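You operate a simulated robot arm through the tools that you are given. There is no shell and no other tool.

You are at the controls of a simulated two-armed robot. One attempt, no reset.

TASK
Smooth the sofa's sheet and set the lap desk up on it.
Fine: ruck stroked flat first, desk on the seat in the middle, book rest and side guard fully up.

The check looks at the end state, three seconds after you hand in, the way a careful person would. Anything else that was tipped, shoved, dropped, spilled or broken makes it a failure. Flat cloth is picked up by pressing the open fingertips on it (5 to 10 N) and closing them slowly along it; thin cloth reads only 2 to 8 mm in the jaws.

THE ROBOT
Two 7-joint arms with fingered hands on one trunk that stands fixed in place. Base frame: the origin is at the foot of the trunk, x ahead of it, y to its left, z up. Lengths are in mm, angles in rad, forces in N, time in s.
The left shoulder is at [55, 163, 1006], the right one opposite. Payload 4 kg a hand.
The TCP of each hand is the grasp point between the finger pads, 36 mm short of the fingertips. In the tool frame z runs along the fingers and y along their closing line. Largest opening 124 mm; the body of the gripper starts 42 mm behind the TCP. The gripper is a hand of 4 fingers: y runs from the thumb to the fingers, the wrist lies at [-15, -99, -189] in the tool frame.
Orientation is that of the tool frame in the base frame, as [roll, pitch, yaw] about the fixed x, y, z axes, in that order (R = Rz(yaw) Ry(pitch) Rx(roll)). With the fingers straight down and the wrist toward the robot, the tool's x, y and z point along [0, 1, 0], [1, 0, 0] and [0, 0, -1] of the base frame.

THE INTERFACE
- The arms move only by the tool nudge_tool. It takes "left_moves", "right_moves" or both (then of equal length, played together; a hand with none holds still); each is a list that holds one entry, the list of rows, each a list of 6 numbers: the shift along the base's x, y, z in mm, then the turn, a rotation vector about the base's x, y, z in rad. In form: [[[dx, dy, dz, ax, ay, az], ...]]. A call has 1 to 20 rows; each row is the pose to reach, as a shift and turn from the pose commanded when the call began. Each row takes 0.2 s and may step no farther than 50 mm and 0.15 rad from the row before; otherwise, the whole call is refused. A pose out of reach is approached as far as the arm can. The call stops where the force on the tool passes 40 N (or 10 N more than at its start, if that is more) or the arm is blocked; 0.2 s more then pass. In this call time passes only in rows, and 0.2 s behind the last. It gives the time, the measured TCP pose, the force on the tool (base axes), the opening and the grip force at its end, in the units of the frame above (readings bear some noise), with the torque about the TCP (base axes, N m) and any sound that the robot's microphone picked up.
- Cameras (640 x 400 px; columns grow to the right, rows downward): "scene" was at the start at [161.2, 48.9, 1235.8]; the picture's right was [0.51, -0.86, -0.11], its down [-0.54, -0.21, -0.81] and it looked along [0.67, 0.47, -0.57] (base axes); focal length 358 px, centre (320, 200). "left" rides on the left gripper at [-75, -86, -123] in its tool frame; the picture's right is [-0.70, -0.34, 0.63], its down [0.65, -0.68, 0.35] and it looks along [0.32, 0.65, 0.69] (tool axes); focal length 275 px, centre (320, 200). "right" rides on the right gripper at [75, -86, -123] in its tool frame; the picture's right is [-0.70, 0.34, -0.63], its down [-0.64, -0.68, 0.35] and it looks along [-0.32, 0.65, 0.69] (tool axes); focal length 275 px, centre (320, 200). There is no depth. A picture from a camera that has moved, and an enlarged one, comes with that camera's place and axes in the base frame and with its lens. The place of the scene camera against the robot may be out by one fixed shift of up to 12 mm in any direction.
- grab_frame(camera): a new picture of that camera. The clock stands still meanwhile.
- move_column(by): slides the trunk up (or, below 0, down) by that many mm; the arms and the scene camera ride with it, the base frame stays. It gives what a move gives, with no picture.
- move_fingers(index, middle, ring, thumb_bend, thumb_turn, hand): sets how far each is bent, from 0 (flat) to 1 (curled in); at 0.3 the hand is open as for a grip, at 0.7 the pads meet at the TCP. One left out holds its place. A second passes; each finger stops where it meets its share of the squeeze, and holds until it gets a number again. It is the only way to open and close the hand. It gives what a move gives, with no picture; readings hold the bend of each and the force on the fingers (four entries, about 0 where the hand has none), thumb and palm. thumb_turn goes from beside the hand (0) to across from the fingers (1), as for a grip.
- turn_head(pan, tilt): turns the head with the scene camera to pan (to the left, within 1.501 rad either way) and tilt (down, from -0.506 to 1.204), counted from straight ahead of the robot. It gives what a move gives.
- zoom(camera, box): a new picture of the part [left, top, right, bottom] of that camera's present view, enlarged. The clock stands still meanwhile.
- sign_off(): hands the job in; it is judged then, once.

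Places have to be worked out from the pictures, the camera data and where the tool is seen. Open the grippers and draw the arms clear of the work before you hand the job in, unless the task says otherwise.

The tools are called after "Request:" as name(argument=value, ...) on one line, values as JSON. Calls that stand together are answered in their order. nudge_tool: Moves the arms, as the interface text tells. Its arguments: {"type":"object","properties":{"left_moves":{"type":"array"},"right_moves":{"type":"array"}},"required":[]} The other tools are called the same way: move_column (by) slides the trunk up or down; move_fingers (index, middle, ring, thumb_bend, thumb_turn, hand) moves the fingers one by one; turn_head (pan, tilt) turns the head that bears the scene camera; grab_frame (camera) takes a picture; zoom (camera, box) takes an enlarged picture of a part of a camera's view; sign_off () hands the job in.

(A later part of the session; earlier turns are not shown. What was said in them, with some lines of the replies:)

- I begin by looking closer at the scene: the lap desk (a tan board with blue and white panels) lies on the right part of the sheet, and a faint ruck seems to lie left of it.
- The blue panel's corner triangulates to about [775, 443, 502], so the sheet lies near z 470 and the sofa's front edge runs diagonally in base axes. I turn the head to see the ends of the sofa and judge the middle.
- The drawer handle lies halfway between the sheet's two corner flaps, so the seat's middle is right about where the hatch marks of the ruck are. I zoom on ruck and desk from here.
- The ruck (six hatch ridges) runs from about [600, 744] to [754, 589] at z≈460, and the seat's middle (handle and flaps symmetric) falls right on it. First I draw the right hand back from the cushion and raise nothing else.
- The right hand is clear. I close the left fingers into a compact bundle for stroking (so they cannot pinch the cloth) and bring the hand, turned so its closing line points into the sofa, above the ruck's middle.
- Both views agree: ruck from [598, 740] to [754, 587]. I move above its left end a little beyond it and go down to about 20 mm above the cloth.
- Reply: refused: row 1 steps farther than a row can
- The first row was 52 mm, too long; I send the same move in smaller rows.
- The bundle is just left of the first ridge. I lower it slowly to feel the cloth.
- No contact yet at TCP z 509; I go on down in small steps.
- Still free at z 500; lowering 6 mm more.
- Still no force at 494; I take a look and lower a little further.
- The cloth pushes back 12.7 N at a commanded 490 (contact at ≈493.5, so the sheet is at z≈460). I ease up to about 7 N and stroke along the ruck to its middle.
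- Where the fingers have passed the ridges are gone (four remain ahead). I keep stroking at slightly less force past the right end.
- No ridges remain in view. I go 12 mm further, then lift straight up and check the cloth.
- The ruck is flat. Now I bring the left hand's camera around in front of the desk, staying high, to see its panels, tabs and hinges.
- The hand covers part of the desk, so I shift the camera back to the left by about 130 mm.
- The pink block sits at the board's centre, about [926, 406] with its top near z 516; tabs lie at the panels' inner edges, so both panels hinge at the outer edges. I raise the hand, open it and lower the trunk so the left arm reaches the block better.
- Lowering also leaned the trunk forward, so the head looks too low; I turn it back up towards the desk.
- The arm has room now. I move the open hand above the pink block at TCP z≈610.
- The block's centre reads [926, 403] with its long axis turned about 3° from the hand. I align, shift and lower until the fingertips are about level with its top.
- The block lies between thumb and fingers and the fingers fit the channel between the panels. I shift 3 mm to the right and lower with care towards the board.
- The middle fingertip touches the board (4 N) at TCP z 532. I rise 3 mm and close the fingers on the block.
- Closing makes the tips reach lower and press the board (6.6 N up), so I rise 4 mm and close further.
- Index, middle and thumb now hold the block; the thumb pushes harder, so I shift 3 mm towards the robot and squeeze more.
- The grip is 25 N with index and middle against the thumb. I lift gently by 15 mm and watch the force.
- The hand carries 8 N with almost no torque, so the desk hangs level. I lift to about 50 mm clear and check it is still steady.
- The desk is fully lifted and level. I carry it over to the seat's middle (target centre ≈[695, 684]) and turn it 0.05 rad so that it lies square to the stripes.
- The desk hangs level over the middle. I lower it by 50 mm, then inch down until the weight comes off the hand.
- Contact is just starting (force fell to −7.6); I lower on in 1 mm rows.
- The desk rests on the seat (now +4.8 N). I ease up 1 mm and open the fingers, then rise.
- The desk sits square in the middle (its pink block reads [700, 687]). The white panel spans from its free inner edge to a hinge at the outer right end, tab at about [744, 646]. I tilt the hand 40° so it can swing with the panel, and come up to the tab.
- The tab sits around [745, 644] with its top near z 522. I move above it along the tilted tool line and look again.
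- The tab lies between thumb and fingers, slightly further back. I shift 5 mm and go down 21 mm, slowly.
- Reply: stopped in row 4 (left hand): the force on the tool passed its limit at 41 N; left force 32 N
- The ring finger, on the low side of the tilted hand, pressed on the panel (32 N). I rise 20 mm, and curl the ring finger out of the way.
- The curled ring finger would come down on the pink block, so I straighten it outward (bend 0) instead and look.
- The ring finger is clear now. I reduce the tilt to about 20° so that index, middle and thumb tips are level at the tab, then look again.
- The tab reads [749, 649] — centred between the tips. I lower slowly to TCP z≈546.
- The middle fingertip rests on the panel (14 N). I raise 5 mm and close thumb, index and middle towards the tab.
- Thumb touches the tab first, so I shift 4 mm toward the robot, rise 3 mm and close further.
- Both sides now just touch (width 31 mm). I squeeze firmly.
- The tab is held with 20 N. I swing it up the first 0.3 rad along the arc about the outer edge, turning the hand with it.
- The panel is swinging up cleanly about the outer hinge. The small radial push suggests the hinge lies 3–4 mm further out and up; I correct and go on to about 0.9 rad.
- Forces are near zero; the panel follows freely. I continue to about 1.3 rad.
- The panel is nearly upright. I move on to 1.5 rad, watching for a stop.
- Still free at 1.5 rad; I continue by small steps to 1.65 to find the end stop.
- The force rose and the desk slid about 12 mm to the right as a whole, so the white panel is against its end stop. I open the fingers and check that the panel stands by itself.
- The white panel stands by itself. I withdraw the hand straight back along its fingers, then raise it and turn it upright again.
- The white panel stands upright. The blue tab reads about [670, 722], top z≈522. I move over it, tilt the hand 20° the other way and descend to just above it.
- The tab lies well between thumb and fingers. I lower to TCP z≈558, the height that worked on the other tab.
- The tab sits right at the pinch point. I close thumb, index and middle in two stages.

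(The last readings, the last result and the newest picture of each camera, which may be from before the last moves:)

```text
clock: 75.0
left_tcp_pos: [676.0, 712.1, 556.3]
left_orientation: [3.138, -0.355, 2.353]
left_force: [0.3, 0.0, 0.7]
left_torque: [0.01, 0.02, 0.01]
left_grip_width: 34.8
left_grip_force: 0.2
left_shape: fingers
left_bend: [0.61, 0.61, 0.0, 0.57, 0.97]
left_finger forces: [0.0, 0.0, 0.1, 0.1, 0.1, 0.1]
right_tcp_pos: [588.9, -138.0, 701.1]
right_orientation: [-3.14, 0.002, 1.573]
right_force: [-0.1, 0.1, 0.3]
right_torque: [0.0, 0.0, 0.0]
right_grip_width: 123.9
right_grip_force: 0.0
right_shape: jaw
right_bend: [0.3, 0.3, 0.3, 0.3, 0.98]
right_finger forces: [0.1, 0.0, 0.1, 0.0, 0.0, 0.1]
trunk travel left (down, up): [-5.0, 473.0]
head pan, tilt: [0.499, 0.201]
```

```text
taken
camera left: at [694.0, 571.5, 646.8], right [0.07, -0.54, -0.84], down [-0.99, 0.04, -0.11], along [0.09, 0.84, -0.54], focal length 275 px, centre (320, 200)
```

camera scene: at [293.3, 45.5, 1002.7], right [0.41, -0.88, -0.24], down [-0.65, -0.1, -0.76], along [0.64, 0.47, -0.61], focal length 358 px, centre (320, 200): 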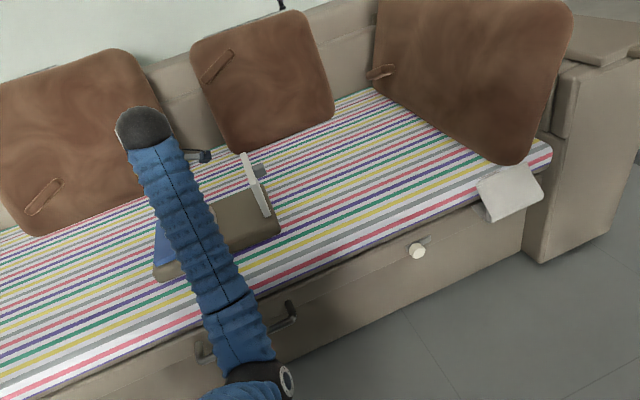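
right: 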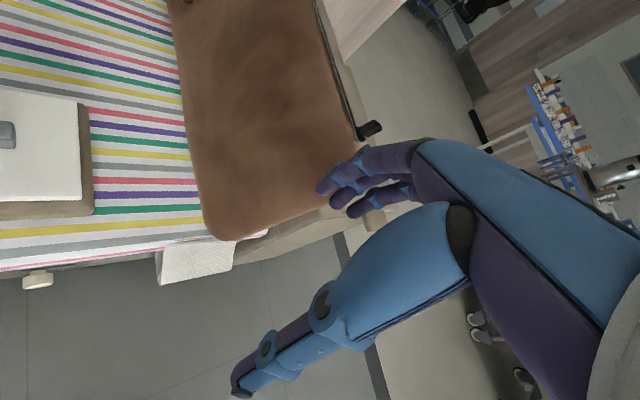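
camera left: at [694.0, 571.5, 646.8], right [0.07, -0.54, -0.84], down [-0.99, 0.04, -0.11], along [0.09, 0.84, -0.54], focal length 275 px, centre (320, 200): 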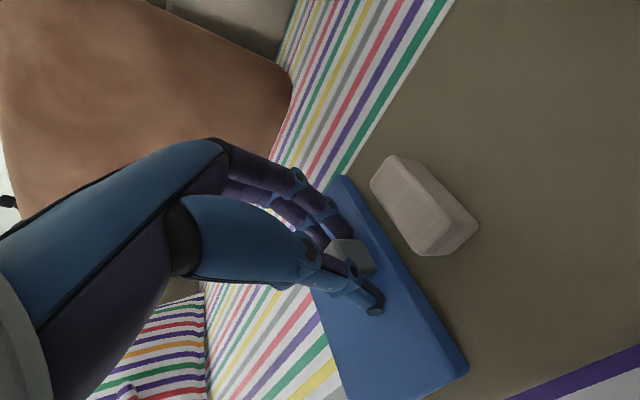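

The tab is a few mm to the right of the pinch point, so I shift 5 mm that way, 2 mm lower, and squeeze.

Request:
nudge_tool(left_moves=[[[3.5, -3.5, -2, 0, 0, 0]]])

Request:
move_fingers(hand="left", index=0.76, middle=0.76, thumb_bend=0.68)

Request:
grab_frame(camera="left")

```text
clock: 75.4
left_tcp_pos: [680.4, 708.1, 553.8]
left_orientation: [3.139, -0.354, 2.352]
left_force: [-0.1, -0.8, -0.6]
left_torque: [-0.02, 0.03, 0.0]
left_grip_width: 34.3
left_grip_force: 0.1
left_shape: fingers
left_bend: [0.61, 0.61, 0.0, 0.57, 0.97]
left_finger forces: [0.0, 0.0, 0.0, 0.0, 0.0, 0.0]
right_tcp_pos: [587.9, -138.2, 700.4]
right_orientation: [-3.14, 0.0, 1.571]
right_force: [-0.4, 0.1, 1.0]
right_torque: [0.0, 0.01, 0.02]
right_grip_width: 123.8
right_grip_force: 0.0
right_shape: jaw
right_bend: [0.3, 0.3, 0.3, 0.3, 0.98]
right_finger forces: [0.0, 0.1, 0.1, 0.0, 0.1, 0.0]
trunk travel left (down, up): [-5.0, 473.0]
head pan, tilt: [0.499, 0.201]
```

```text
clock: 76.4
left_tcp_pos: [678.9, 708.2, 555.9]
left_orientation: [3.138, -0.354, 2.353]
left_force: [4.5, -0.9, -0.3]
left_torque: [-0.14, -0.06, -0.02]
left_grip_width: 18.4
left_grip_force: 15.6
left_shape: fingers
left_bend: [0.72, 0.67, 0.0, 0.63, 0.96]
left_finger forces: [10.1, 8.6, 0.0, 0.0, 12.8, 0.0]
right_tcp_pos: [587.9, -139.3, 699.9]
right_orientation: [-3.14, -0.001, 1.571]
right_force: [-0.1, 0.5, -0.3]
right_torque: [-0.01, -0.01, 0.0]
right_grip_width: 123.5
right_grip_force: 0.1
right_shape: jaw
right_bend: [0.3, 0.3, 0.3, 0.3, 0.98]
right_finger forces: [0.1, 0.0, 0.0, 0.0, 0.1, 0.0]
trunk travel left (down, up): [-5.0, 473.0]
head pan, tilt: [0.499, 0.201]
```

```text
taken
camera left: at [697.9, 567.8, 644.9], right [0.07, -0.54, -0.84], down [-0.99, 0.04, -0.11], along [0.09, 0.84, -0.54], focal length 275 px, centre (320, 200)
```

left: 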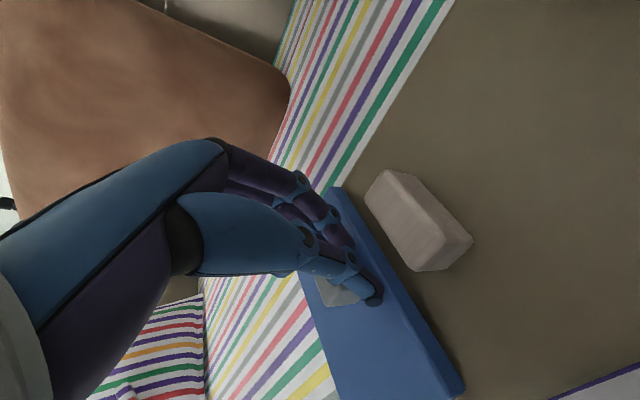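

The tab now shows on the left of the thumb: I shifted the wrong way and the index slipped past it. I open again, move 9 mm back to the left and look.

Request:
move_fingers(hand="left", index=0.58, middle=0.58, thumb_bend=0.54)

Request:
grab_frame(camera="left")

Request:
nudge_tool(left_moves=[[[-3, 3, 1, 0, 0, 0], [-6.4, 6.4, 2, 0, 0, 0]]])

Request:
grab_frame(camera="left")

```text
clock: 77.4
left_tcp_pos: [680.7, 707.3, 555.7]
left_orientation: [3.139, -0.351, 2.352]
left_force: [1.0, 0.7, 1.4]
left_torque: [0.01, 0.01, 0.0]
left_grip_width: 44.7
left_grip_force: 0.1
left_shape: fingers
left_bend: [0.57, 0.57, 0.0, 0.54, 0.97]
left_finger forces: [0.1, 0.1, 0.0, 0.0, 0.0, 0.0]
right_tcp_pos: [588.6, -139.3, 700.2]
right_orientation: [-3.139, 0.001, 1.572]
right_force: [0.1, -0.2, -0.9]
right_torque: [0.01, 0.01, 0.0]
right_grip_width: 123.7
right_grip_force: 0.1
right_shape: jaw
right_bend: [0.3, 0.3, 0.3, 0.3, 0.98]
right_finger forces: [0.0, 0.0, 0.0, 0.0, 0.0, 0.0]
trunk travel left (down, up): [-5.0, 473.0]
head pan, tilt: [0.499, 0.201]
```

```text
taken
camera left: at [697.6, 568.0, 645.0], right [0.07, -0.54, -0.84], down [-0.99, 0.04, -0.11], along [0.09, 0.84, -0.54], focal length 275 px, centre (320, 200)
```

left: 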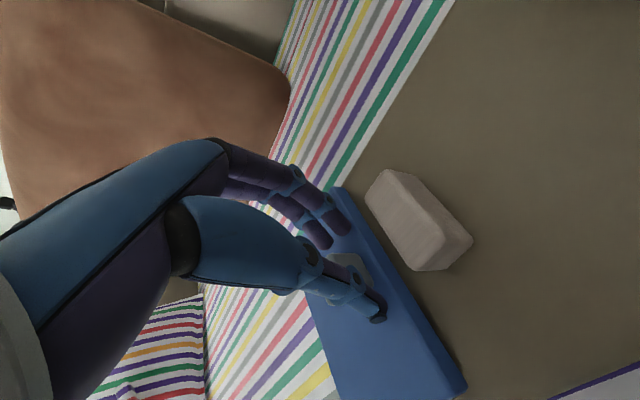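

```text
clock: 78.0
left_tcp_pos: [673.4, 714.5, 558.0]
left_orientation: [3.137, -0.352, 2.352]
left_force: [-0.2, -0.8, 0.1]
left_torque: [0.0, 0.01, 0.0]
left_grip_width: 45.5
left_grip_force: 0.2
left_shape: fingers
left_bend: [0.57, 0.57, 0.0, 0.54, 0.97]
left_finger forces: [0.0, 0.0, 0.1, 0.0, 0.5, 0.0]
right_tcp_pos: [587.5, -139.0, 700.8]
right_orientation: [-3.139, -0.002, 1.573]
right_force: [-0.5, -0.6, 0.1]
right_torque: [-0.03, -0.04, 0.01]
right_grip_width: 123.8
right_grip_force: 0.1
right_shape: jaw
right_bend: [0.3, 0.3, 0.3, 0.3, 0.98]
right_finger forces: [0.0, 0.0, 0.0, 0.0, 0.0, 0.1]
trunk travel left (down, up): [-5.0, 473.0]
head pan, tilt: [0.499, 0.201]
```

```text
taken
camera left: at [691.2, 574.0, 647.6], right [0.07, -0.54, -0.84], down [-0.99, 0.04, -0.11], along [0.09, 0.84, -0.54], focal length 275 px, centre (320, 200)
```

left: 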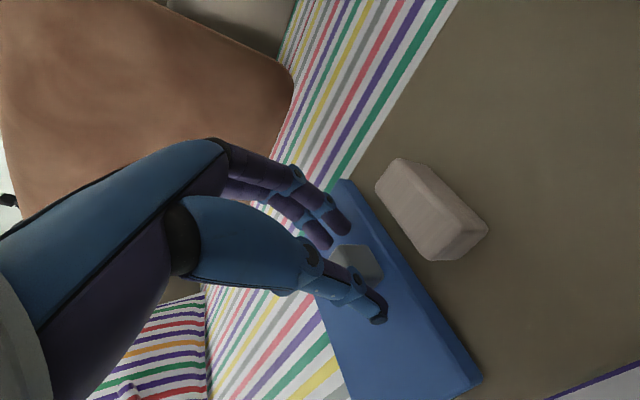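

Now the tab lies between thumb and fingertips. I close in a stage and check the bends.

Request:
move_fingers(hand="left", index=0.66, middle=0.66, thumb_bend=0.6)

Request:
grab_frame(camera="left")

```text
clock: 79.0
left_tcp_pos: [673.8, 713.9, 557.7]
left_orientation: [3.136, -0.353, 2.352]
left_force: [-3.3, -3.5, 1.3]
left_torque: [-0.07, 0.11, 0.0]
left_grip_width: 32.1
left_grip_force: 4.4
left_shape: fingers
left_bend: [0.65, 0.65, 0.0, 0.58, 0.97]
left_finger forces: [1.1, 0.9, 0.0, 0.0, 6.5, 0.0]
right_tcp_pos: [587.3, -138.3, 701.5]
right_orientation: [-3.141, -0.002, 1.571]
right_force: [0.9, 0.0, -0.6]
right_torque: [0.01, -0.01, 0.0]
right_grip_width: 124.0
right_grip_force: 0.0
right_shape: jaw
right_bend: [0.3, 0.3, 0.3, 0.3, 0.98]
right_finger forces: [0.0, 0.0, 0.1, 0.0, 0.0, 0.0]
trunk travel left (down, up): [-5.0, 473.0]
head pan, tilt: [0.499, 0.201]
```

```text
taken
camera left: at [691.0, 573.9, 647.6], right [0.07, -0.54, -0.84], down [-0.99, 0.04, -0.11], along [0.09, 0.84, -0.54], focal length 275 px, centre (320, 200)
```

left: 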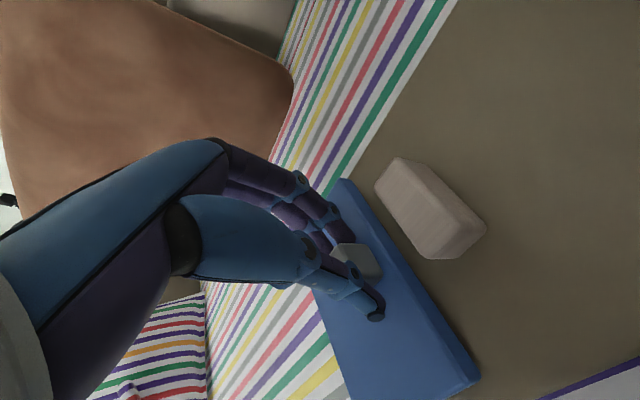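

All three contact the tab at 32 mm. I shift 2 mm back to balance and squeeze.

Request:
nudge_tool(left_moves=[[[-1.5, -1.5, 0, 0, 0, 0]]])

Request:
move_fingers(hand="left", index=0.77, middle=0.77, thumb_bend=0.68)

Request:
grab_frame(camera="left")

```text
clock: 79.4
left_tcp_pos: [672.8, 712.9, 558.8]
left_orientation: [3.135, -0.353, 2.354]
left_force: [-0.7, 0.3, 1.0]
left_torque: [0.04, -0.05, -0.04]
left_grip_width: 31.5
left_grip_force: 4.7
left_shape: fingers
left_bend: [0.64, 0.65, 0.0, 0.58, 0.98]
left_finger forces: [2.6, 2.3, 0.1, 0.1, 4.4, 0.1]
right_tcp_pos: [589.0, -138.2, 700.7]
right_orientation: [3.141, 0.0, 1.57]
right_force: [0.5, 0.0, 0.5]
right_torque: [0.03, -0.01, 0.0]
right_grip_width: 123.8
right_grip_force: 0.1
right_shape: jaw
right_bend: [0.3, 0.3, 0.3, 0.3, 0.98]
right_finger forces: [0.0, 0.0, 0.1, 0.0, 0.0, 0.1]
trunk travel left (down, up): [-5.0, 473.0]
head pan, tilt: [0.499, 0.201]
```

```text
clock: 80.4
left_tcp_pos: [671.3, 711.7, 557.2]
left_orientation: [3.135, -0.351, 2.353]
left_force: [1.3, 2.3, 2.7]
left_torque: [0.08, -0.13, -0.28]
left_grip_width: 30.0
left_grip_force: 20.9
left_shape: fingers
left_bend: [0.65, 0.65, 0.0, 0.6, 0.98]
left_finger forces: [11.4, 11.5, 0.0, 0.0, 20.5, 0.0]
right_tcp_pos: [588.3, -139.6, 701.4]
right_orientation: [-3.141, -0.002, 1.57]
right_force: [0.3, -0.3, 0.6]
right_torque: [0.0, 0.01, 0.03]
right_grip_width: 123.9
right_grip_force: 0.0
right_shape: jaw
right_bend: [0.3, 0.3, 0.3, 0.3, 0.98]
right_finger forces: [0.0, 0.0, 0.0, 0.0, 0.0, 0.0]
trunk travel left (down, up): [-5.0, 473.0]
head pan, tilt: [0.499, 0.201]
```

```text
taken
camera left: at [689.8, 572.6, 647.6], right [0.07, -0.54, -0.84], down [-0.99, 0.04, -0.11], along [0.09, 0.84, -0.54], focal length 275 px, centre (320, 200)
```

left: 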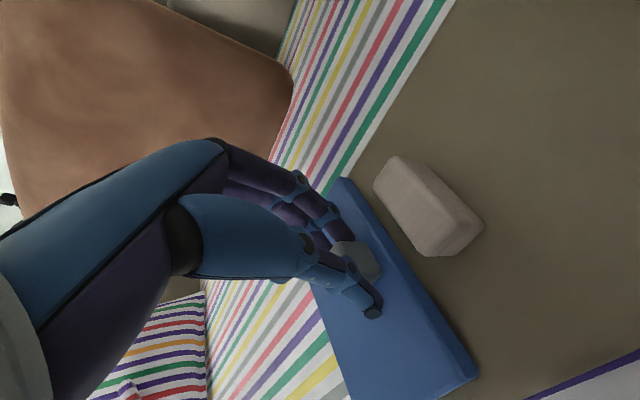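

A firm 21 N grip on the blue tab. I swing it up the first 0.3 rad about the left outer edge.

Request:
nudge_tool(left_moves=[[[-2.1, 2.1, 4.4, -0.035, -0.035, 0], [-4.4, 4.4, 8.6, -0.071, -0.071, 0], [-6.8, 6.8, 12.6, -0.106, -0.106, 0], [-9.3, 9.3, 16.5, -0.141, -0.141, 0], [-12, 12, 20.2, -0.177, -0.177, 0], [-14.8, 14.8, 23.7, -0.212, -0.212, 0]]])

Request:
grab_frame(camera="left")

Request:
zoom(camera="scene", box=[130, 130, 290, 290])

```text
clock: 81.8
left_tcp_pos: [656.9, 727.5, 582.8]
left_orientation: [3.137, -0.052, 2.352]
left_force: [3.9, -4.2, 1.8]
left_torque: [-0.09, -0.23, -0.23]
left_grip_width: 30.4
left_grip_force: 21.1
left_shape: fingers
left_bend: [0.65, 0.65, 0.0, 0.6, 0.97]
left_finger forces: [10.3, 10.3, 0.0, 0.0, 22.0, 0.0]
right_tcp_pos: [587.9, -139.9, 701.1]
right_orientation: [-3.141, 0.0, 1.572]
right_force: [0.2, 0.5, -0.4]
right_torque: [0.03, 0.0, -0.03]
right_grip_width: 123.9
right_grip_force: 0.1
right_shape: jaw
right_bend: [0.3, 0.3, 0.3, 0.3, 0.98]
right_finger forces: [0.0, 0.0, 0.1, 0.1, 0.0, 0.1]
trunk travel left (down, up): [-5.0, 473.0]
head pan, tilt: [0.499, 0.201]
```

```text
taken
camera left: at [652.4, 609.5, 700.7], right [0.23, -0.71, -0.67], down [-0.95, -0.01, -0.32], along [0.22, 0.71, -0.67], focal length 275 px, centre (320, 200)
```

left: 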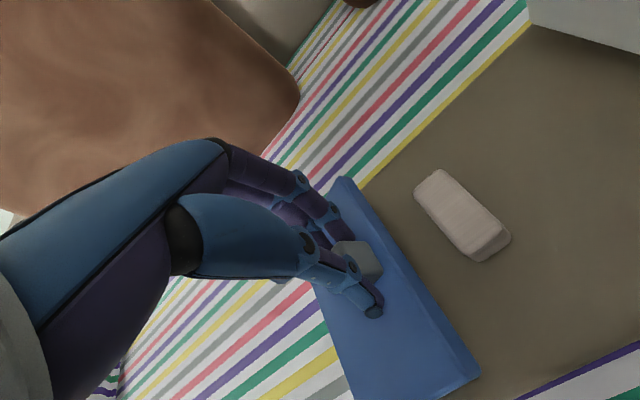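

```text
2.50 times, centred on (210, 210) of scene
camera zoom: at [293.0, 45.1, 1003.0], right [0.41, -0.88, -0.24], down [-0.64, -0.1, -0.76], along [0.64, 0.47, -0.61], focal length 894 px, centre (595, 175)
```

zoom: 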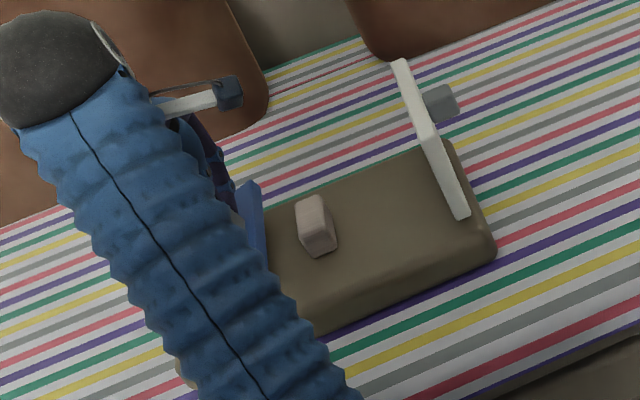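

The blue panel follows. I continue to about 0.9 rad with the hinge estimate corrected a little.

Request:
nudge_tool(left_moves=[[[-2.7, 2.7, 3.8, -0.035, -0.035, 0], [-5.5, 5.5, 7.3, -0.071, -0.071, 0], [-8.6, 8.6, 10.3, -0.106, -0.106, 0], [-11.8, 11.8, 13.1, -0.141, -0.141, 0], [-15.1, 15.1, 15.6, -0.177, -0.177, 0], [-18.5, 18.5, 17.9, -0.212, -0.212, 0], [-22, 22, 20, -0.247, -0.247, 0], [-25.6, 25.6, 21.8, -0.283, -0.283, 0], [-29.2, 29.2, 23.4, -0.318, -0.318, 0], [-32.8, 32.8, 24.7, -0.354, -0.354, 0], [-36.5, 36.5, 25.7, -0.389, -0.389, 0], [-40.2, 40.2, 26.5, -0.424, -0.424, 0]]])

Request:
grab_frame(camera="left")

Request:
grab_frame(camera="scene")

```text
clock: 84.4
left_tcp_pos: [616.4, 767.4, 606.8]
left_orientation: [3.135, 0.549, 2.353]
left_force: [1.0, -0.6, -0.6]
left_torque: [0.11, -0.2, -0.11]
left_grip_width: 30.0
left_grip_force: 19.8
left_shape: fingers
left_bend: [0.65, 0.65, 0.0, 0.6, 0.98]
left_finger forces: [10.3, 9.9, 0.0, 0.1, 19.7, 0.1]
right_tcp_pos: [588.2, -138.7, 700.9]
right_orientation: [-3.138, 0.0, 1.571]
right_force: [-0.3, -0.2, -1.0]
right_torque: [-0.01, -0.04, 0.0]
right_grip_width: 124.0
right_grip_force: 0.1
right_shape: jaw
right_bend: [0.3, 0.3, 0.3, 0.3, 0.98]
right_finger forces: [0.0, 0.1, 0.0, 0.1, 0.0, 0.0]
trunk travel left (down, up): [-5.0, 473.0]
head pan, tilt: [0.499, 0.201]
```

```text
taken
camera left: at [555.5, 707.0, 751.2], right [0.42, -0.89, -0.18], down [-0.74, -0.22, -0.64], along [0.53, 0.4, -0.75], focal length 275 px, centre (320, 200)
```

left: 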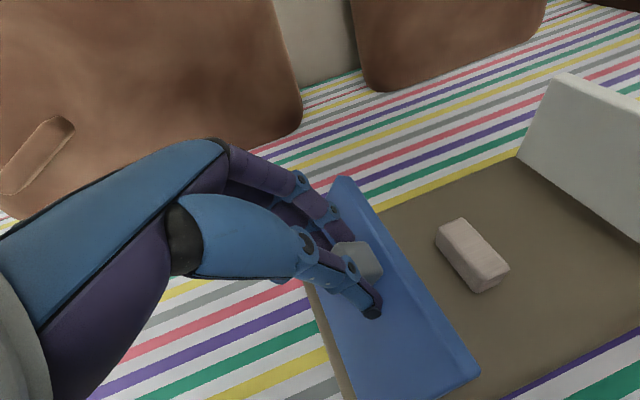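

```text
taken
camera scene: at [293.2, 45.6, 1002.8], right [0.41, -0.88, -0.24], down [-0.65, -0.1, -0.76], along [0.64, 0.47, -0.61], focal length 358 px, centre (320, 200)
```

scene: 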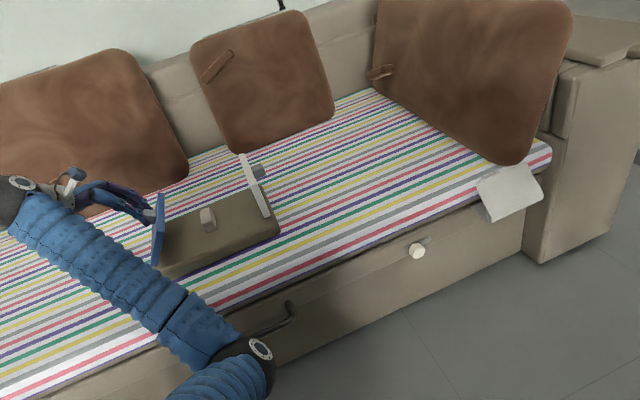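

The panel rises freely (force ≈1 N). I go on to 1.3 rad.

Request:
nudge_tool(left_moves=[[[-3.8, 3.8, 0.5, -0.035, -0.035, 0], [-7.5, 7.5, 0.8, -0.071, -0.071, 0], [-11.3, 11.3, 0.8, -0.106, -0.106, 0], [-15.1, 15.1, 0.5, -0.141, -0.141, 0], [-18.8, 18.8, 0, -0.177, -0.177, 0], [-22.5, 22.5, -0.9, -0.212, -0.212, 0], [-26.2, 26.2, -2, -0.247, -0.247, 0], [-29.8, 29.8, -3.3, -0.283, -0.283, 0]]])

Request:
grab_frame(camera="left")

Request:
grab_frame(camera="scene")

```text
clock: 86.2
left_tcp_pos: [587.9, 797.1, 603.8]
left_orientation: [3.13, 0.948, 2.349]
left_force: [1.2, -0.9, 0.1]
left_torque: [0.2, -0.17, 0.02]
left_grip_width: 29.6
left_grip_force: 19.4
left_shape: fingers
left_bend: [0.65, 0.65, 0.0, 0.6, 0.98]
left_finger forces: [9.9, 9.8, 0.1, 0.0, 18.9, 0.1]
right_tcp_pos: [589.1, -139.4, 700.7]
right_orientation: [-3.14, -0.002, 1.572]
right_force: [0.1, 0.2, -0.2]
right_torque: [-0.01, -0.04, -0.01]
right_grip_width: 124.0
right_grip_force: 0.0
right_shape: jaw
right_bend: [0.3, 0.3, 0.3, 0.3, 0.98]
right_finger forces: [0.0, 0.0, 0.1, 0.0, 0.0, 0.1]
trunk travel left (down, up): [-5.0, 473.0]
head pan, tilt: [0.499, 0.201]
```

```text
taken
camera left: at [486.1, 776.5, 736.3], right [0.41, -0.89, 0.19], down [-0.55, -0.41, -0.73], along [0.73, 0.2, -0.66], focal length 275 px, centre (320, 200)
```

left: 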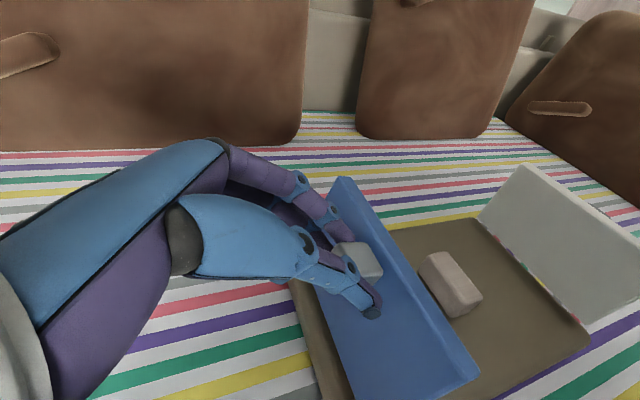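

```text
taken
camera scene: at [293.3, 45.6, 1002.8], right [0.41, -0.88, -0.24], down [-0.65, -0.1, -0.76], along [0.64, 0.47, -0.61], focal length 358 px, centre (320, 200)
```

scene: 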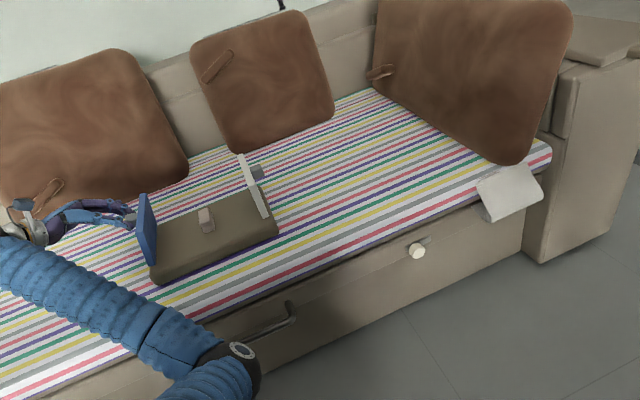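

Nearly upright. I go to 1.5 rad and compare the desk's position for the stop.

Request:
nudge_tool(left_moves=[[[-3.6, 3.6, -1.6, -0.035, -0.035, 0], [-7.1, 7.1, -3.4, -0.071, -0.071, 0], [-10.5, 10.5, -5.5, -0.106, -0.106, 0], [-13.9, 13.9, -7.8, -0.141, -0.141, 0]]])

Request:
zoom(camera="scene", box=[110, 130, 290, 290])

Request:
grab_frame(camera="left")

```text
clock: 87.2
left_tcp_pos: [573.3, 812.6, 595.7]
left_orientation: [3.135, 1.146, 2.353]
left_force: [1.1, -1.3, -0.5]
left_torque: [0.18, -0.08, 0.02]
left_grip_width: 29.4
left_grip_force: 18.9
left_shape: fingers
left_bend: [0.65, 0.65, 0.0, 0.61, 0.98]
left_finger forces: [9.3, 10.0, 0.1, 0.0, 18.4, 0.0]
right_tcp_pos: [588.2, -138.3, 700.9]
right_orientation: [-3.14, 0.0, 1.571]
right_force: [-0.7, 0.6, 0.2]
right_torque: [-0.03, -0.01, -0.05]
right_grip_width: 124.0
right_grip_force: 0.1
right_shape: jaw
right_bend: [0.3, 0.3, 0.3, 0.3, 0.98]
right_finger forces: [0.0, 0.1, 0.0, 0.1, 0.0, 0.1]
trunk travel left (down, up): [-5.0, 473.0]
head pan, tilt: [0.499, 0.201]
```

```text
2.50 times, centred on (200, 210) of scene
camera zoom: at [293.3, 45.6, 1002.7], right [0.41, -0.88, -0.24], down [-0.65, -0.1, -0.76], along [0.64, 0.47, -0.61], focal length 894 px, centre (620, 175)
```

zoom: 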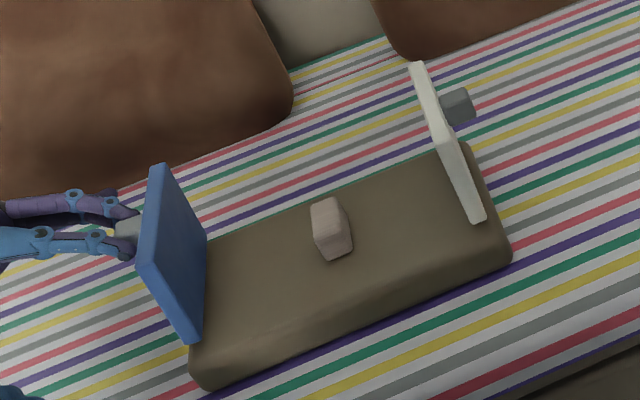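

```text
taken
camera left: at [454.9, 808.1, 715.1], right [0.37, -0.85, 0.37], down [-0.44, -0.52, -0.73], along [0.81, 0.11, -0.57], focal length 275 px, centre (320, 200)
```

left: 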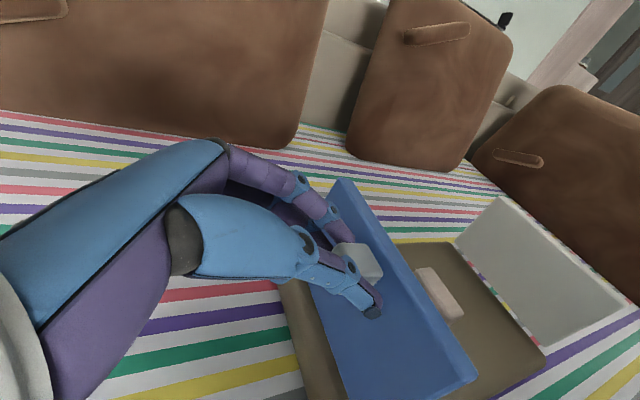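

The desk centre has come back to about 15 mm right of target. I continue to 1.65 rad, finding the stop, which will also drag the desk back towards the middle.

Request:
nudge_tool(left_moves=[[[-3.3, 3.3, -2.6, -0.035, -0.035, 0], [-6.5, 6.5, -5.4, -0.071, -0.071, 0], [-9.6, 9.6, -8.4, -0.106, -0.106, 0]]])

Request:
zoom(camera="scene", box=[110, 130, 290, 290])

```text
clock: 88.0
left_tcp_pos: [563.2, 821.9, 587.3]
left_orientation: [3.131, 1.297, 2.35]
left_force: [3.4, -1.3, 0.1]
left_torque: [0.2, -0.05, 0.1]
left_grip_width: 29.2
left_grip_force: 18.2
left_shape: fingers
left_bend: [0.65, 0.65, 0.0, 0.61, 0.97]
left_finger forces: [9.0, 10.5, 0.1, 0.0, 17.6, 0.1]
right_tcp_pos: [588.7, -138.7, 701.0]
right_orientation: [-3.139, -0.001, 1.571]
right_force: [-0.2, -0.9, 0.3]
right_torque: [0.01, 0.03, 0.04]
right_grip_width: 123.8
right_grip_force: 0.0
right_shape: jaw
right_bend: [0.3, 0.3, 0.3, 0.3, 0.98]
right_finger forces: [0.0, 0.0, 0.1, 0.0, 0.0, 0.0]
trunk travel left (down, up): [-5.0, 473.0]
head pan, tilt: [0.499, 0.201]
```

```text
2.50 times, centred on (200, 210) of scene
camera zoom: at [293.2, 45.3, 1002.9], right [0.41, -0.88, -0.24], down [-0.65, -0.1, -0.76], along [0.64, 0.47, -0.61], focal length 894 px, centre (620, 175)
```

zoom: 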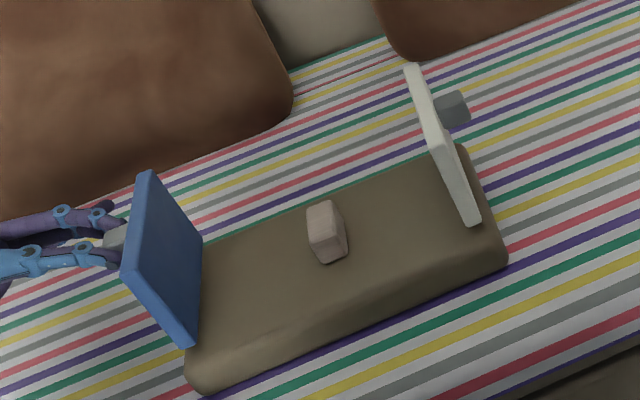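

The blue panel still turned without meeting a firm stop (3 N). I go on in small steps to 1.8 rad.

Request:
nudge_tool(left_moves=[[[-3, 3, -3.2, -0.035, -0.035, 0], [-5.9, 5.9, -6.7, -0.071, -0.071, 0], [-8.6, 8.6, -10.3, -0.106, -0.106, 0]]])

Request:
zoom(camera="scene", box=[110, 130, 290, 290])

Request:
grab_frame(camera="left")

```text
clock: 88.8
left_tcp_pos: [556.0, 829.4, 580.4]
left_orientation: [3.081, 1.448, 2.302]
left_force: [8.6, -3.2, 14.3]
left_torque: [-0.09, -0.41, 0.2]
left_grip_width: 28.6
left_grip_force: 18.5
left_shape: fingers
left_bend: [0.65, 0.65, 0.0, 0.61, 0.96]
left_finger forces: [9.7, 11.9, 0.0, 0.0, 15.0, 0.0]
right_tcp_pos: [588.0, -138.4, 701.4]
right_orientation: [-3.141, 0.0, 1.571]
right_force: [0.1, -0.6, -0.4]
right_torque: [0.0, -0.01, 0.0]
right_grip_width: 123.8
right_grip_force: 0.1
right_shape: jaw
right_bend: [0.3, 0.3, 0.3, 0.3, 0.98]
right_finger forces: [0.1, 0.1, 0.1, 0.1, 0.0, 0.1]
trunk travel left (down, up): [-5.0, 473.0]
head pan, tilt: [0.499, 0.201]
```

```text
2.50 times, centred on (200, 210) of scene
camera zoom: at [292.6, 44.5, 1003.5], right [0.41, -0.88, -0.24], down [-0.64, -0.09, -0.76], along [0.64, 0.47, -0.6], focal length 894 px, centre (620, 175)
```

zoom: 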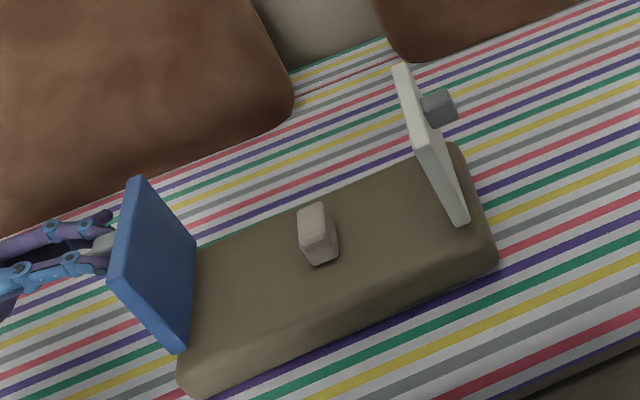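

```text
taken
camera left: at [414.0, 847.5, 670.3], right [0.27, -0.74, 0.61], down [-0.29, -0.67, -0.69], along [0.92, 0.01, -0.39], focal length 275 px, centre (320, 200)
```

left: 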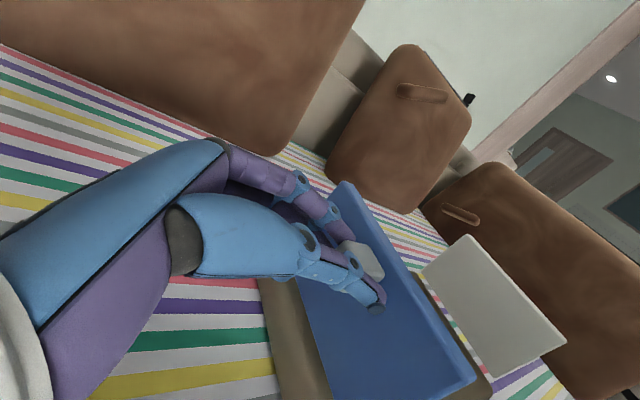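

The load jumped (14 N) and the desk moved as a whole, so the blue panel is at its end stop, leaning slightly outward. I ease the load off by 3 mm and open the fingers.

Request:
nudge_tool(left_moves=[[[1, -1, 3, 0.02, 0.02, 0]]])

Request:
move_fingers(hand="left", index=0.5, middle=0.5, thumb_bend=0.5)

Request:
zoom(camera="scene", box=[110, 130, 290, 290])

Request:
grab_frame(camera="left")

```text
clock: 89.2
left_tcp_pos: [556.3, 827.4, 582.1]
left_orientation: [3.12, 1.417, 2.338]
left_force: [6.8, -3.2, 12.4]
left_torque: [-0.02, -0.45, 0.15]
left_grip_width: 28.3
left_grip_force: 18.3
left_shape: fingers
left_bend: [0.65, 0.65, 0.0, 0.61, 0.96]
left_finger forces: [9.6, 11.3, 0.1, 0.0, 15.6, 0.1]
right_tcp_pos: [588.1, -139.2, 700.8]
right_orientation: [3.141, 0.0, 1.572]
right_force: [-0.2, -1.1, 0.0]
right_torque: [-0.01, 0.02, 0.0]
right_grip_width: 123.8
right_grip_force: 0.1
right_shape: jaw
right_bend: [0.3, 0.3, 0.3, 0.3, 0.98]
right_finger forces: [0.0, 0.0, 0.0, 0.1, 0.0, 0.0]
trunk travel left (down, up): [-5.0, 473.0]
head pan, tilt: [0.499, 0.201]
```

```text
clock: 90.2
left_tcp_pos: [557.1, 829.0, 582.8]
left_orientation: [3.118, 1.419, 2.339]
left_force: [-0.9, -0.3, -0.3]
left_torque: [-0.01, -0.02, -0.03]
left_grip_width: 61.8
left_grip_force: 0.1
left_shape: fingers
left_bend: [0.5, 0.5, 0.0, 0.5, 0.97]
left_finger forces: [0.0, 0.0, 0.0, 0.0, 0.1, 0.1]
right_tcp_pos: [588.8, -138.3, 700.8]
right_orientation: [-3.139, 0.0, 1.572]
right_force: [-0.2, -0.6, -0.2]
right_torque: [-0.03, -0.04, 0.0]
right_grip_width: 123.9
right_grip_force: 0.0
right_shape: jaw
right_bend: [0.3, 0.3, 0.3, 0.3, 0.98]
right_finger forces: [0.1, 0.1, 0.0, 0.1, 0.0, 0.0]
trunk travel left (down, up): [-5.0, 473.0]
head pan, tilt: [0.499, 0.201]
```

```text
2.50 times, centred on (200, 210) of scene
camera zoom: at [293.0, 45.4, 1002.9], right [0.41, -0.88, -0.24], down [-0.65, -0.1, -0.76], along [0.64, 0.47, -0.61], focal length 894 px, centre (620, 175)
```

zoom: 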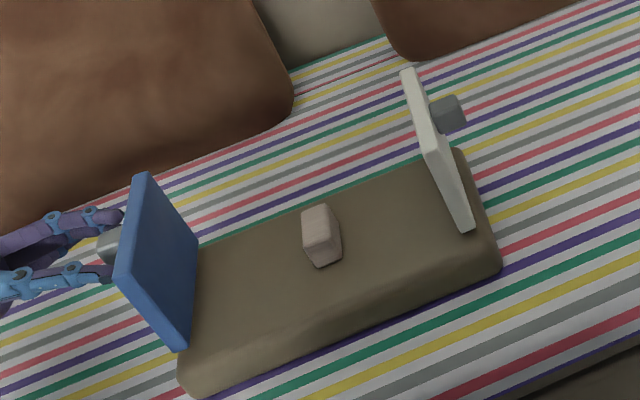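

```text
taken
camera left: at [417.2, 845.2, 673.9], right [0.28, -0.76, 0.59], down [-0.3, -0.65, -0.69], along [0.91, 0.01, -0.41], focal length 275 px, centre (320, 200)
```

left: 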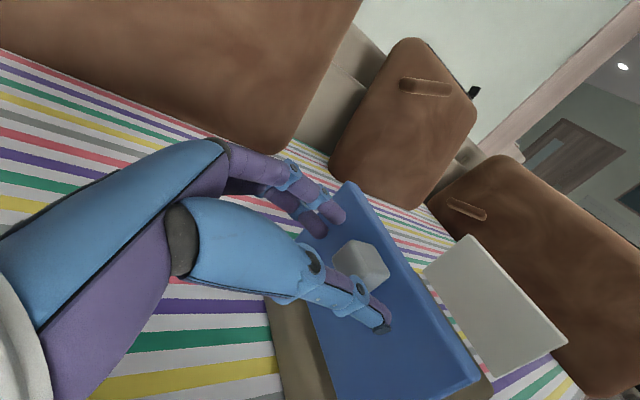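

Both panels stand on their own. I draw the hand straight back from the blue tab, then up and away.

Request:
nudge_tool(left_moves=[[[-9, 9, 2, 0, 0, 0], [-20, 20, 5, 0, 0, 0], [-34, 34, 9, 0, 0, 0], [-48, 48, 14, 0, 0, 0], [-55, 55, 45, 0.07, 0.07, 0], [-58, 58, 85, 0.16, 0.16, 0], [-58, 58, 125, 0.26, 0.26, 0], [-55, 55, 160, 0.36, 0.36, 0], [-50, 50, 190, 0.46, 0.46, 0], [-45, 45, 210, 0.56, 0.56, 0], [-40, 40, 220, 0.66, 0.66, 0], [-40, 40, 225, 0.76, 0.76, 0], [-40, 40, 225, 0.86, 0.86, 0], [-40, 40, 225, 0.96, 0.96, 0]]])

Request:
grab_frame(camera="scene")

Request:
zoom(camera="scene", box=[110, 130, 290, 290])

Request:
grab_frame(camera="left")

```text
clock: 93.2
left_tcp_pos: [516.0, 869.6, 804.8]
left_orientation: [3.137, 0.059, 2.353]
left_force: [0.0, -1.3, 0.5]
left_torque: [0.03, 0.0, 0.02]
left_grip_width: 62.1
left_grip_force: 0.0
left_shape: fingers
left_bend: [0.5, 0.5, 0.0, 0.5, 0.97]
left_finger forces: [0.1, 0.0, 0.0, 0.0, 0.1, 0.1]
right_tcp_pos: [587.5, -138.4, 701.1]
right_orientation: [3.141, -0.001, 1.57]
right_force: [-0.2, -0.3, 0.2]
right_torque: [-0.02, -0.02, 0.01]
right_grip_width: 123.7
right_grip_force: 0.0
right_shape: jaw
right_bend: [0.3, 0.3, 0.3, 0.3, 0.98]
right_finger forces: [0.0, 0.1, 0.1, 0.0, 0.0, 0.1]
trunk travel left (down, up): [-5.0, 473.0]
head pan, tilt: [0.499, 0.201]
```

```text
taken
camera scene: at [292.9, 45.5, 1002.9], right [0.41, -0.88, -0.24], down [-0.64, -0.1, -0.76], along [0.64, 0.47, -0.61], focal length 358 px, centre (320, 200)
```

scene: 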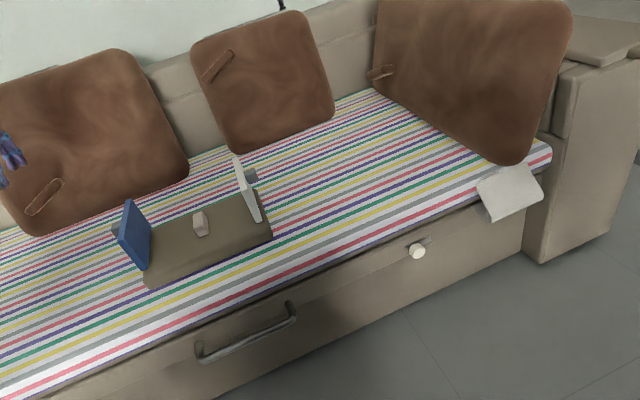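

```text
2.50 times, centred on (200, 210) of scene
camera zoom: at [292.9, 45.5, 1002.9], right [0.41, -0.88, -0.24], down [-0.64, -0.1, -0.76], along [0.64, 0.47, -0.61], focal length 894 px, centre (620, 175)
```

zoom: 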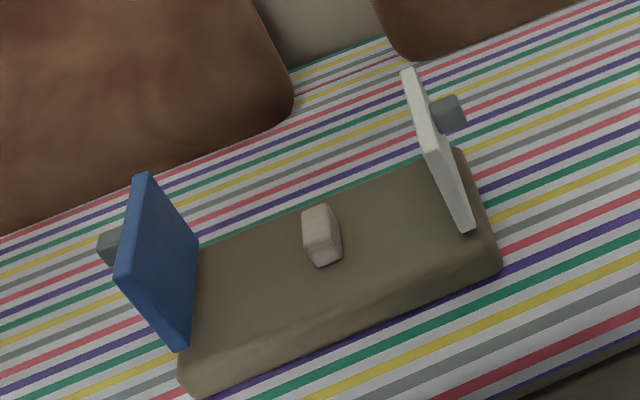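

```text
taken
camera left: at [502.0, 760.6, 932.8], right [0.28, -0.75, -0.59], down [-0.92, -0.04, -0.39], along [0.27, 0.65, -0.71], focal length 275 px, centre (320, 200)
```

left: 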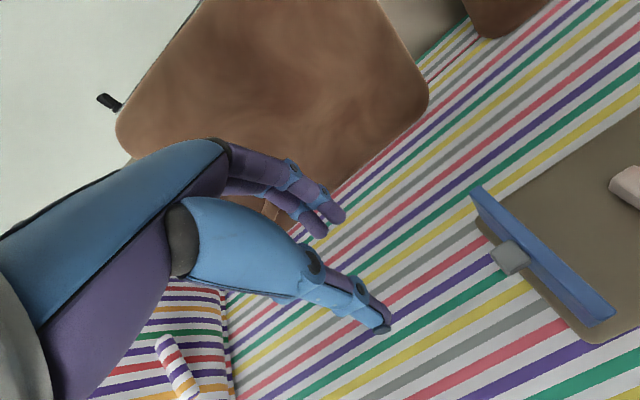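

Both panels are up and the desk is square to the stripes. I zoom in to measure the panels' angles.

Request:
zoom(camera="scene", box=[220, 145, 290, 235])

Request:
zoom(camera="scene", box=[100, 190, 180, 290])

```text
4.44 times, centred on (255, 190) of scene
camera zoom: at [292.9, 45.5, 1002.9], right [0.41, -0.88, -0.24], down [-0.64, -0.1, -0.76], along [0.64, 0.47, -0.61], focal length 1590 px, centre (609, 244)
```

zoom: 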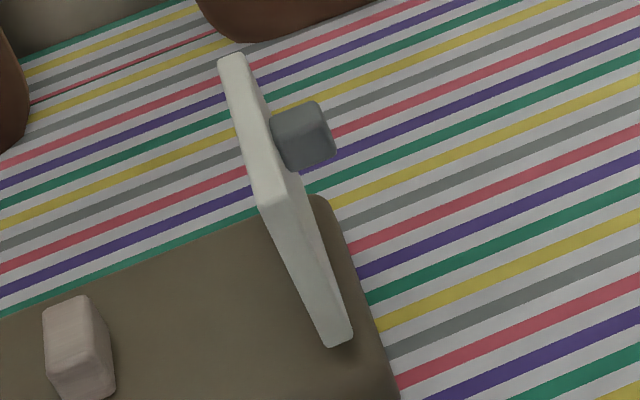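

```text
4.00 times, centred on (140, 240) of scene
camera zoom: at [292.9, 45.5, 1002.9], right [0.41, -0.88, -0.24], down [-0.64, -0.1, -0.76], along [0.64, 0.47, -0.61], focal length 1431 px, centre (1040, 40)
```

zoom: 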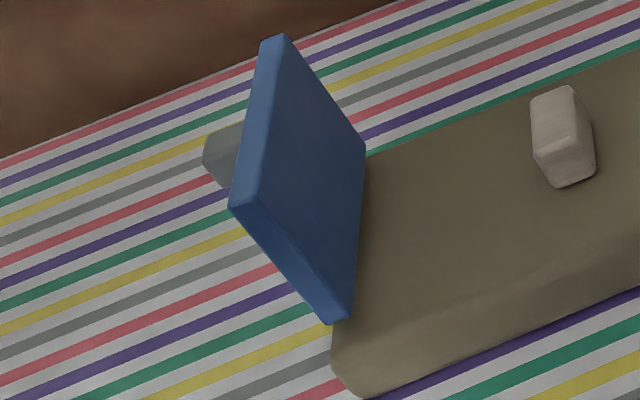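

Measured against the camera, the white panel stands at about 90° and the blue at about 92°. I bring the left camera over to measure the desk's final place and check the sheet.

Request:
nudge_tool(left_moves=[[[5, -43, 0, -0.02, -0.02, 0], [10, -86, 0, -0.04, -0.04, 0], [15, -129, 0, -0.04, -0.04, 0], [20, -172, 0, -0.04, -0.04, 0], [25, -215, 0, -0.04, -0.04, 0], [29, -255, 0, -0.04, -0.04, 0]]])

Request:
grab_frame(camera="left")

Request:
zoom(camera="left", box=[340, 80, 580, 330])

```text
clock: 94.6
left_tcp_pos: [546.0, 613.4, 805.9]
left_orientation: [3.136, 0.117, 2.354]
left_force: [0.1, 0.2, 0.5]
left_torque: [0.01, -0.01, -0.01]
left_grip_width: 62.0
left_grip_force: 0.0
left_shape: fingers
left_bend: [0.5, 0.5, 0.0, 0.5, 0.97]
left_finger forces: [0.0, 0.1, 0.0, 0.0, 0.0, 0.0]
right_tcp_pos: [589.2, -137.9, 700.0]
right_orientation: [-3.141, 0.0, 1.57]
right_force: [0.6, 0.0, 0.3]
right_torque: [0.0, -0.03, -0.01]
right_grip_width: 124.1
right_grip_force: 0.1
right_shape: jaw
right_bend: [0.3, 0.3, 0.3, 0.3, 0.98]
right_finger forces: [0.0, 0.0, 0.0, 0.1, 0.1, 0.0]
trunk travel left (down, up): [-5.0, 473.0]
head pan, tilt: [0.499, 0.201]
```

```text
taken
camera left: at [526.2, 510.2, 937.6], right [0.3, -0.78, -0.55], down [-0.9, -0.05, -0.42], along [0.3, 0.63, -0.72], focal length 275 px, centre (320, 200)
```

left: 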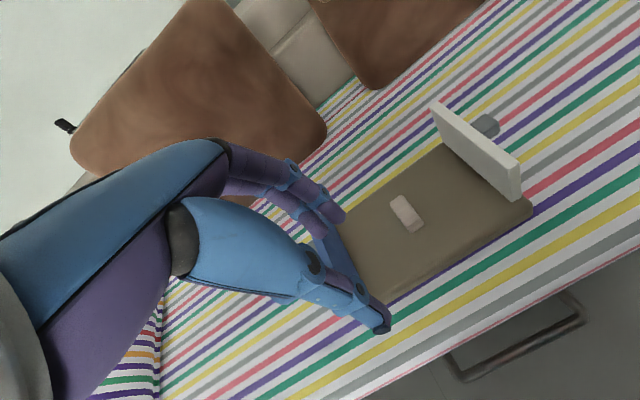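

```text
1.60 times, centred on (460, 205) of left
camera zoom: at [526.2, 510.2, 937.6], right [0.3, -0.78, -0.55], down [-0.9, -0.05, -0.42], along [0.3, 0.63, -0.72], focal length 440 px, centre (96, 192)
```

zoom: 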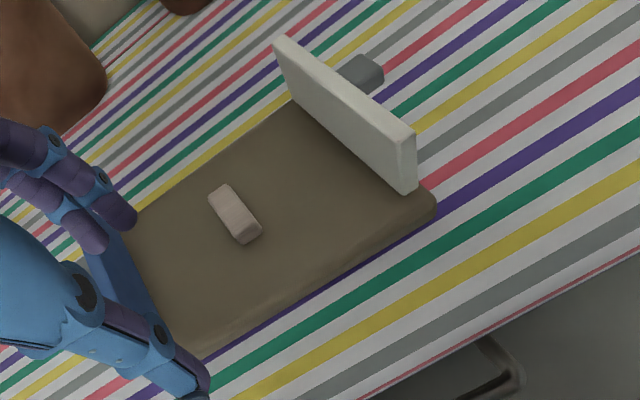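

The desk's centre reads about [689, 690], in line with the drawer handle and square to the stripes, both panels up. I open the hand and draw the left arm back clear of the sofa.

Request:
nudge_tool(left_moves=[[[-22, -25, 10, -0.02, -0.02, 0], [-45, -50, 15, -0.04, -0.04, 0], [-70, -78, 15, -0.06, -0.06, 0], [-95, -106, 15, -0.083, -0.083, 0], [-120, -134, 15, -0.083, -0.083, 0], [-146, -163, 15, -0.083, -0.083, 0]]])

Request:
move_fingers(hand="left", index=0.3, middle=0.3, ring=0.3, thumb_bend=0.3)

Request:
turn_head(pan=0.7, tilt=0.2)

Request:
grab_frame(camera="scene")

Request:
grab_frame(camera="left")

```text
clock: 96.0
left_tcp_pos: [434.3, 484.9, 861.3]
left_orientation: [3.136, 0.236, 2.353]
left_force: [-0.4, -0.7, 0.4]
left_torque: [0.01, 0.03, 0.01]
left_grip_width: 62.0
left_grip_force: 0.1
left_shape: fingers
left_bend: [0.5, 0.5, 0.0, 0.5, 0.97]
left_finger forces: [0.1, 0.0, 0.0, 0.1, 0.0, 0.0]
left hand out of reach, approached as far as the arm can: row 5, 6
right_tcp_pos: [586.2, -139.0, 700.6]
right_orientation: [3.141, 0.0, 1.57]
right_force: [-0.1, 0.6, 0.1]
right_torque: [0.01, 0.0, 0.0]
right_grip_width: 124.0
right_grip_force: 0.2
right_shape: jaw
right_bend: [0.3, 0.3, 0.3, 0.3, 0.98]
right_finger forces: [0.0, 0.0, 0.0, 0.0, 0.1, 0.1]
trunk travel left (down, up): [-5.0, 473.0]
head pan, tilt: [0.499, 0.201]
```

```text
clock: 97.0
left_tcp_pos: [435.9, 484.9, 861.0]
left_orientation: [3.136, 0.235, 2.354]
left_force: [0.6, -0.1, -0.7]
left_torque: [0.02, 0.04, 0.01]
left_grip_width: 122.9
left_grip_force: 0.0
left_shape: fingers
left_bend: [0.3, 0.3, 0.3, 0.3, 0.97]
left_finger forces: [0.0, 0.1, 0.0, 0.1, 0.0, 0.0]
right_tcp_pos: [586.9, -138.8, 700.1]
right_orientation: [-3.142, 0.0, 1.571]
right_force: [-0.9, -0.4, 0.2]
right_torque: [0.05, 0.0, -0.03]
right_grip_width: 123.8
right_grip_force: 0.1
right_shape: jaw
right_bend: [0.3, 0.3, 0.3, 0.3, 0.98]
right_finger forces: [0.0, 0.1, 0.0, 0.1, 0.0, 0.0]
trunk travel left (down, up): [-5.0, 473.0]
head pan, tilt: [0.499, 0.201]
```

```text
clock: 97.7
left_tcp_pos: [435.2, 486.4, 860.9]
left_orientation: [3.136, 0.233, 2.353]
left_force: [0.3, -0.8, -0.1]
left_torque: [0.01, 0.02, -0.02]
left_grip_width: 123.0
left_grip_force: 0.0
left_shape: fingers
left_bend: [0.3, 0.3, 0.3, 0.3, 0.97]
left_finger forces: [0.0, 0.0, 0.0, 0.0, 0.0, 0.0]
right_tcp_pos: [587.9, -139.1, 700.4]
right_orientation: [-3.141, -0.002, 1.569]
right_force: [0.1, 0.4, -0.3]
right_torque: [0.0, 0.02, 0.0]
right_grip_width: 123.9
right_grip_force: 0.0
right_shape: jaw
right_bend: [0.3, 0.3, 0.3, 0.3, 0.98]
right_finger forces: [0.0, 0.0, 0.0, 0.0, 0.1, 0.0]
trunk travel left (down, up): [-5.0, 473.0]
head pan, tilt: [0.7, 0.201]
```

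```text
taken
camera scene: at [283.9, 60.8, 1008.2], right [0.56, -0.77, -0.32], down [-0.63, -0.13, -0.77], along [0.55, 0.63, -0.55], focal length 358 px, centre (320, 200)
```

scene: 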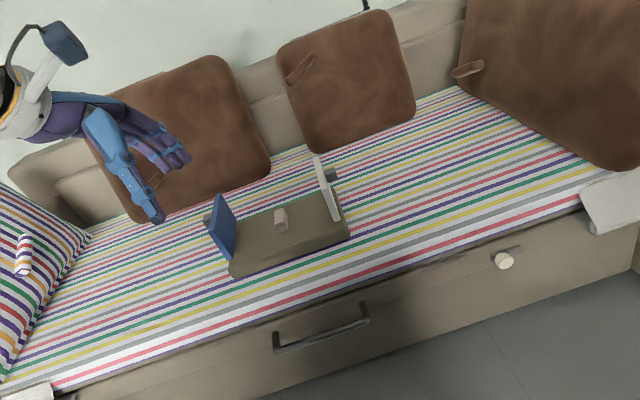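

```text
taken
camera left: at [405.1, 393.8, 998.1], right [0.34, -0.82, -0.46], down [-0.87, -0.09, -0.49], along [0.36, 0.56, -0.74], focal length 275 px, centre (320, 200)
```

left: 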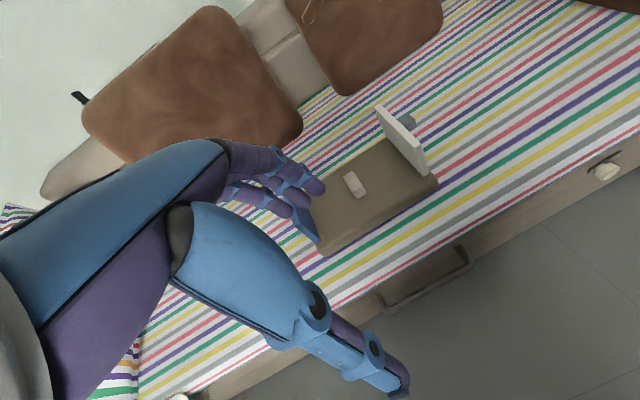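

The arm is clear and nothing else is disturbed. One last close look at the desk and the sheet before handing in.

Request:
zoom(camera="scene", box=[190, 140, 370, 290])

Request:
zoom(camera="left", box=[290, 80, 470, 270])

```text
2.67 times, centred on (280, 215) of scene
camera zoom: at [283.9, 60.8, 1008.2], right [0.56, -0.77, -0.32], down [-0.63, -0.13, -0.77], along [0.55, 0.63, -0.55], focal length 954 px, centre (427, 160)
```

zoom: 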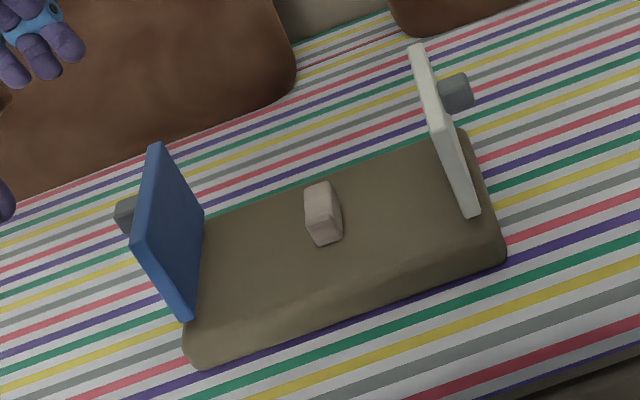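

```text
2.11 times, centred on (380, 175) of left
camera zoom: at [405.1, 393.8, 998.1], right [0.34, -0.82, -0.46], down [-0.87, -0.09, -0.49], along [0.36, 0.56, -0.74], focal length 580 px, centre (194, 253)
```

zoom: 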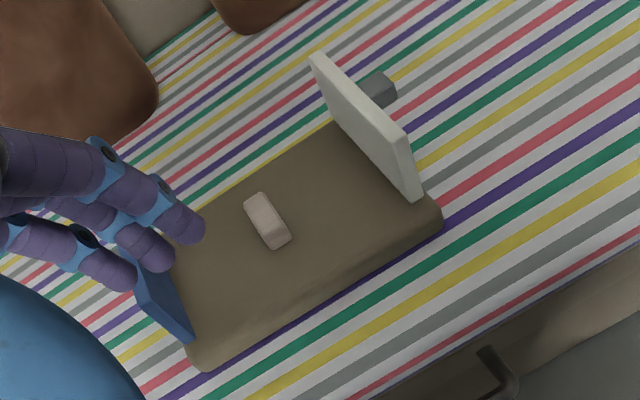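

Both panels measure about 90° at their stops. The desk is in the middle and square, the sheet is flat, and both hands are open and clear, so I hand in.

Request:
sign_off()

```text
The job is handed in.
```

The sheet is smoothed and the lap desk is set up in the middle of the sofa; I've handed the job in, and no verdict has come back yet.

- **Sheet:** I stroked the ruck flat along its whole length at about 6–10 N before moving the desk. No ridges show in the last pictures.
- **Desk:** I lifted it by its centre block and set it down over the smoothed spot. By my measurements its centre is within about 10 mm of the seat's middle, and it lies square to the stripes.
- **Panels:** The white and blue panels are both swung up against their stops. They stand on their own at about 90° in the last pictures.
- **Surroundings:** In the last views the cushions and sheet flaps look undisturbed. Both hands are open and clear of the sofa.

- **Extra contact:** One fingertip pressed on the lowered white panel at up to about 41 N, and I saw no sign of damage. The desk slid about 16 mm right when the white panel met its stop. Raising the blue panel brought it back.
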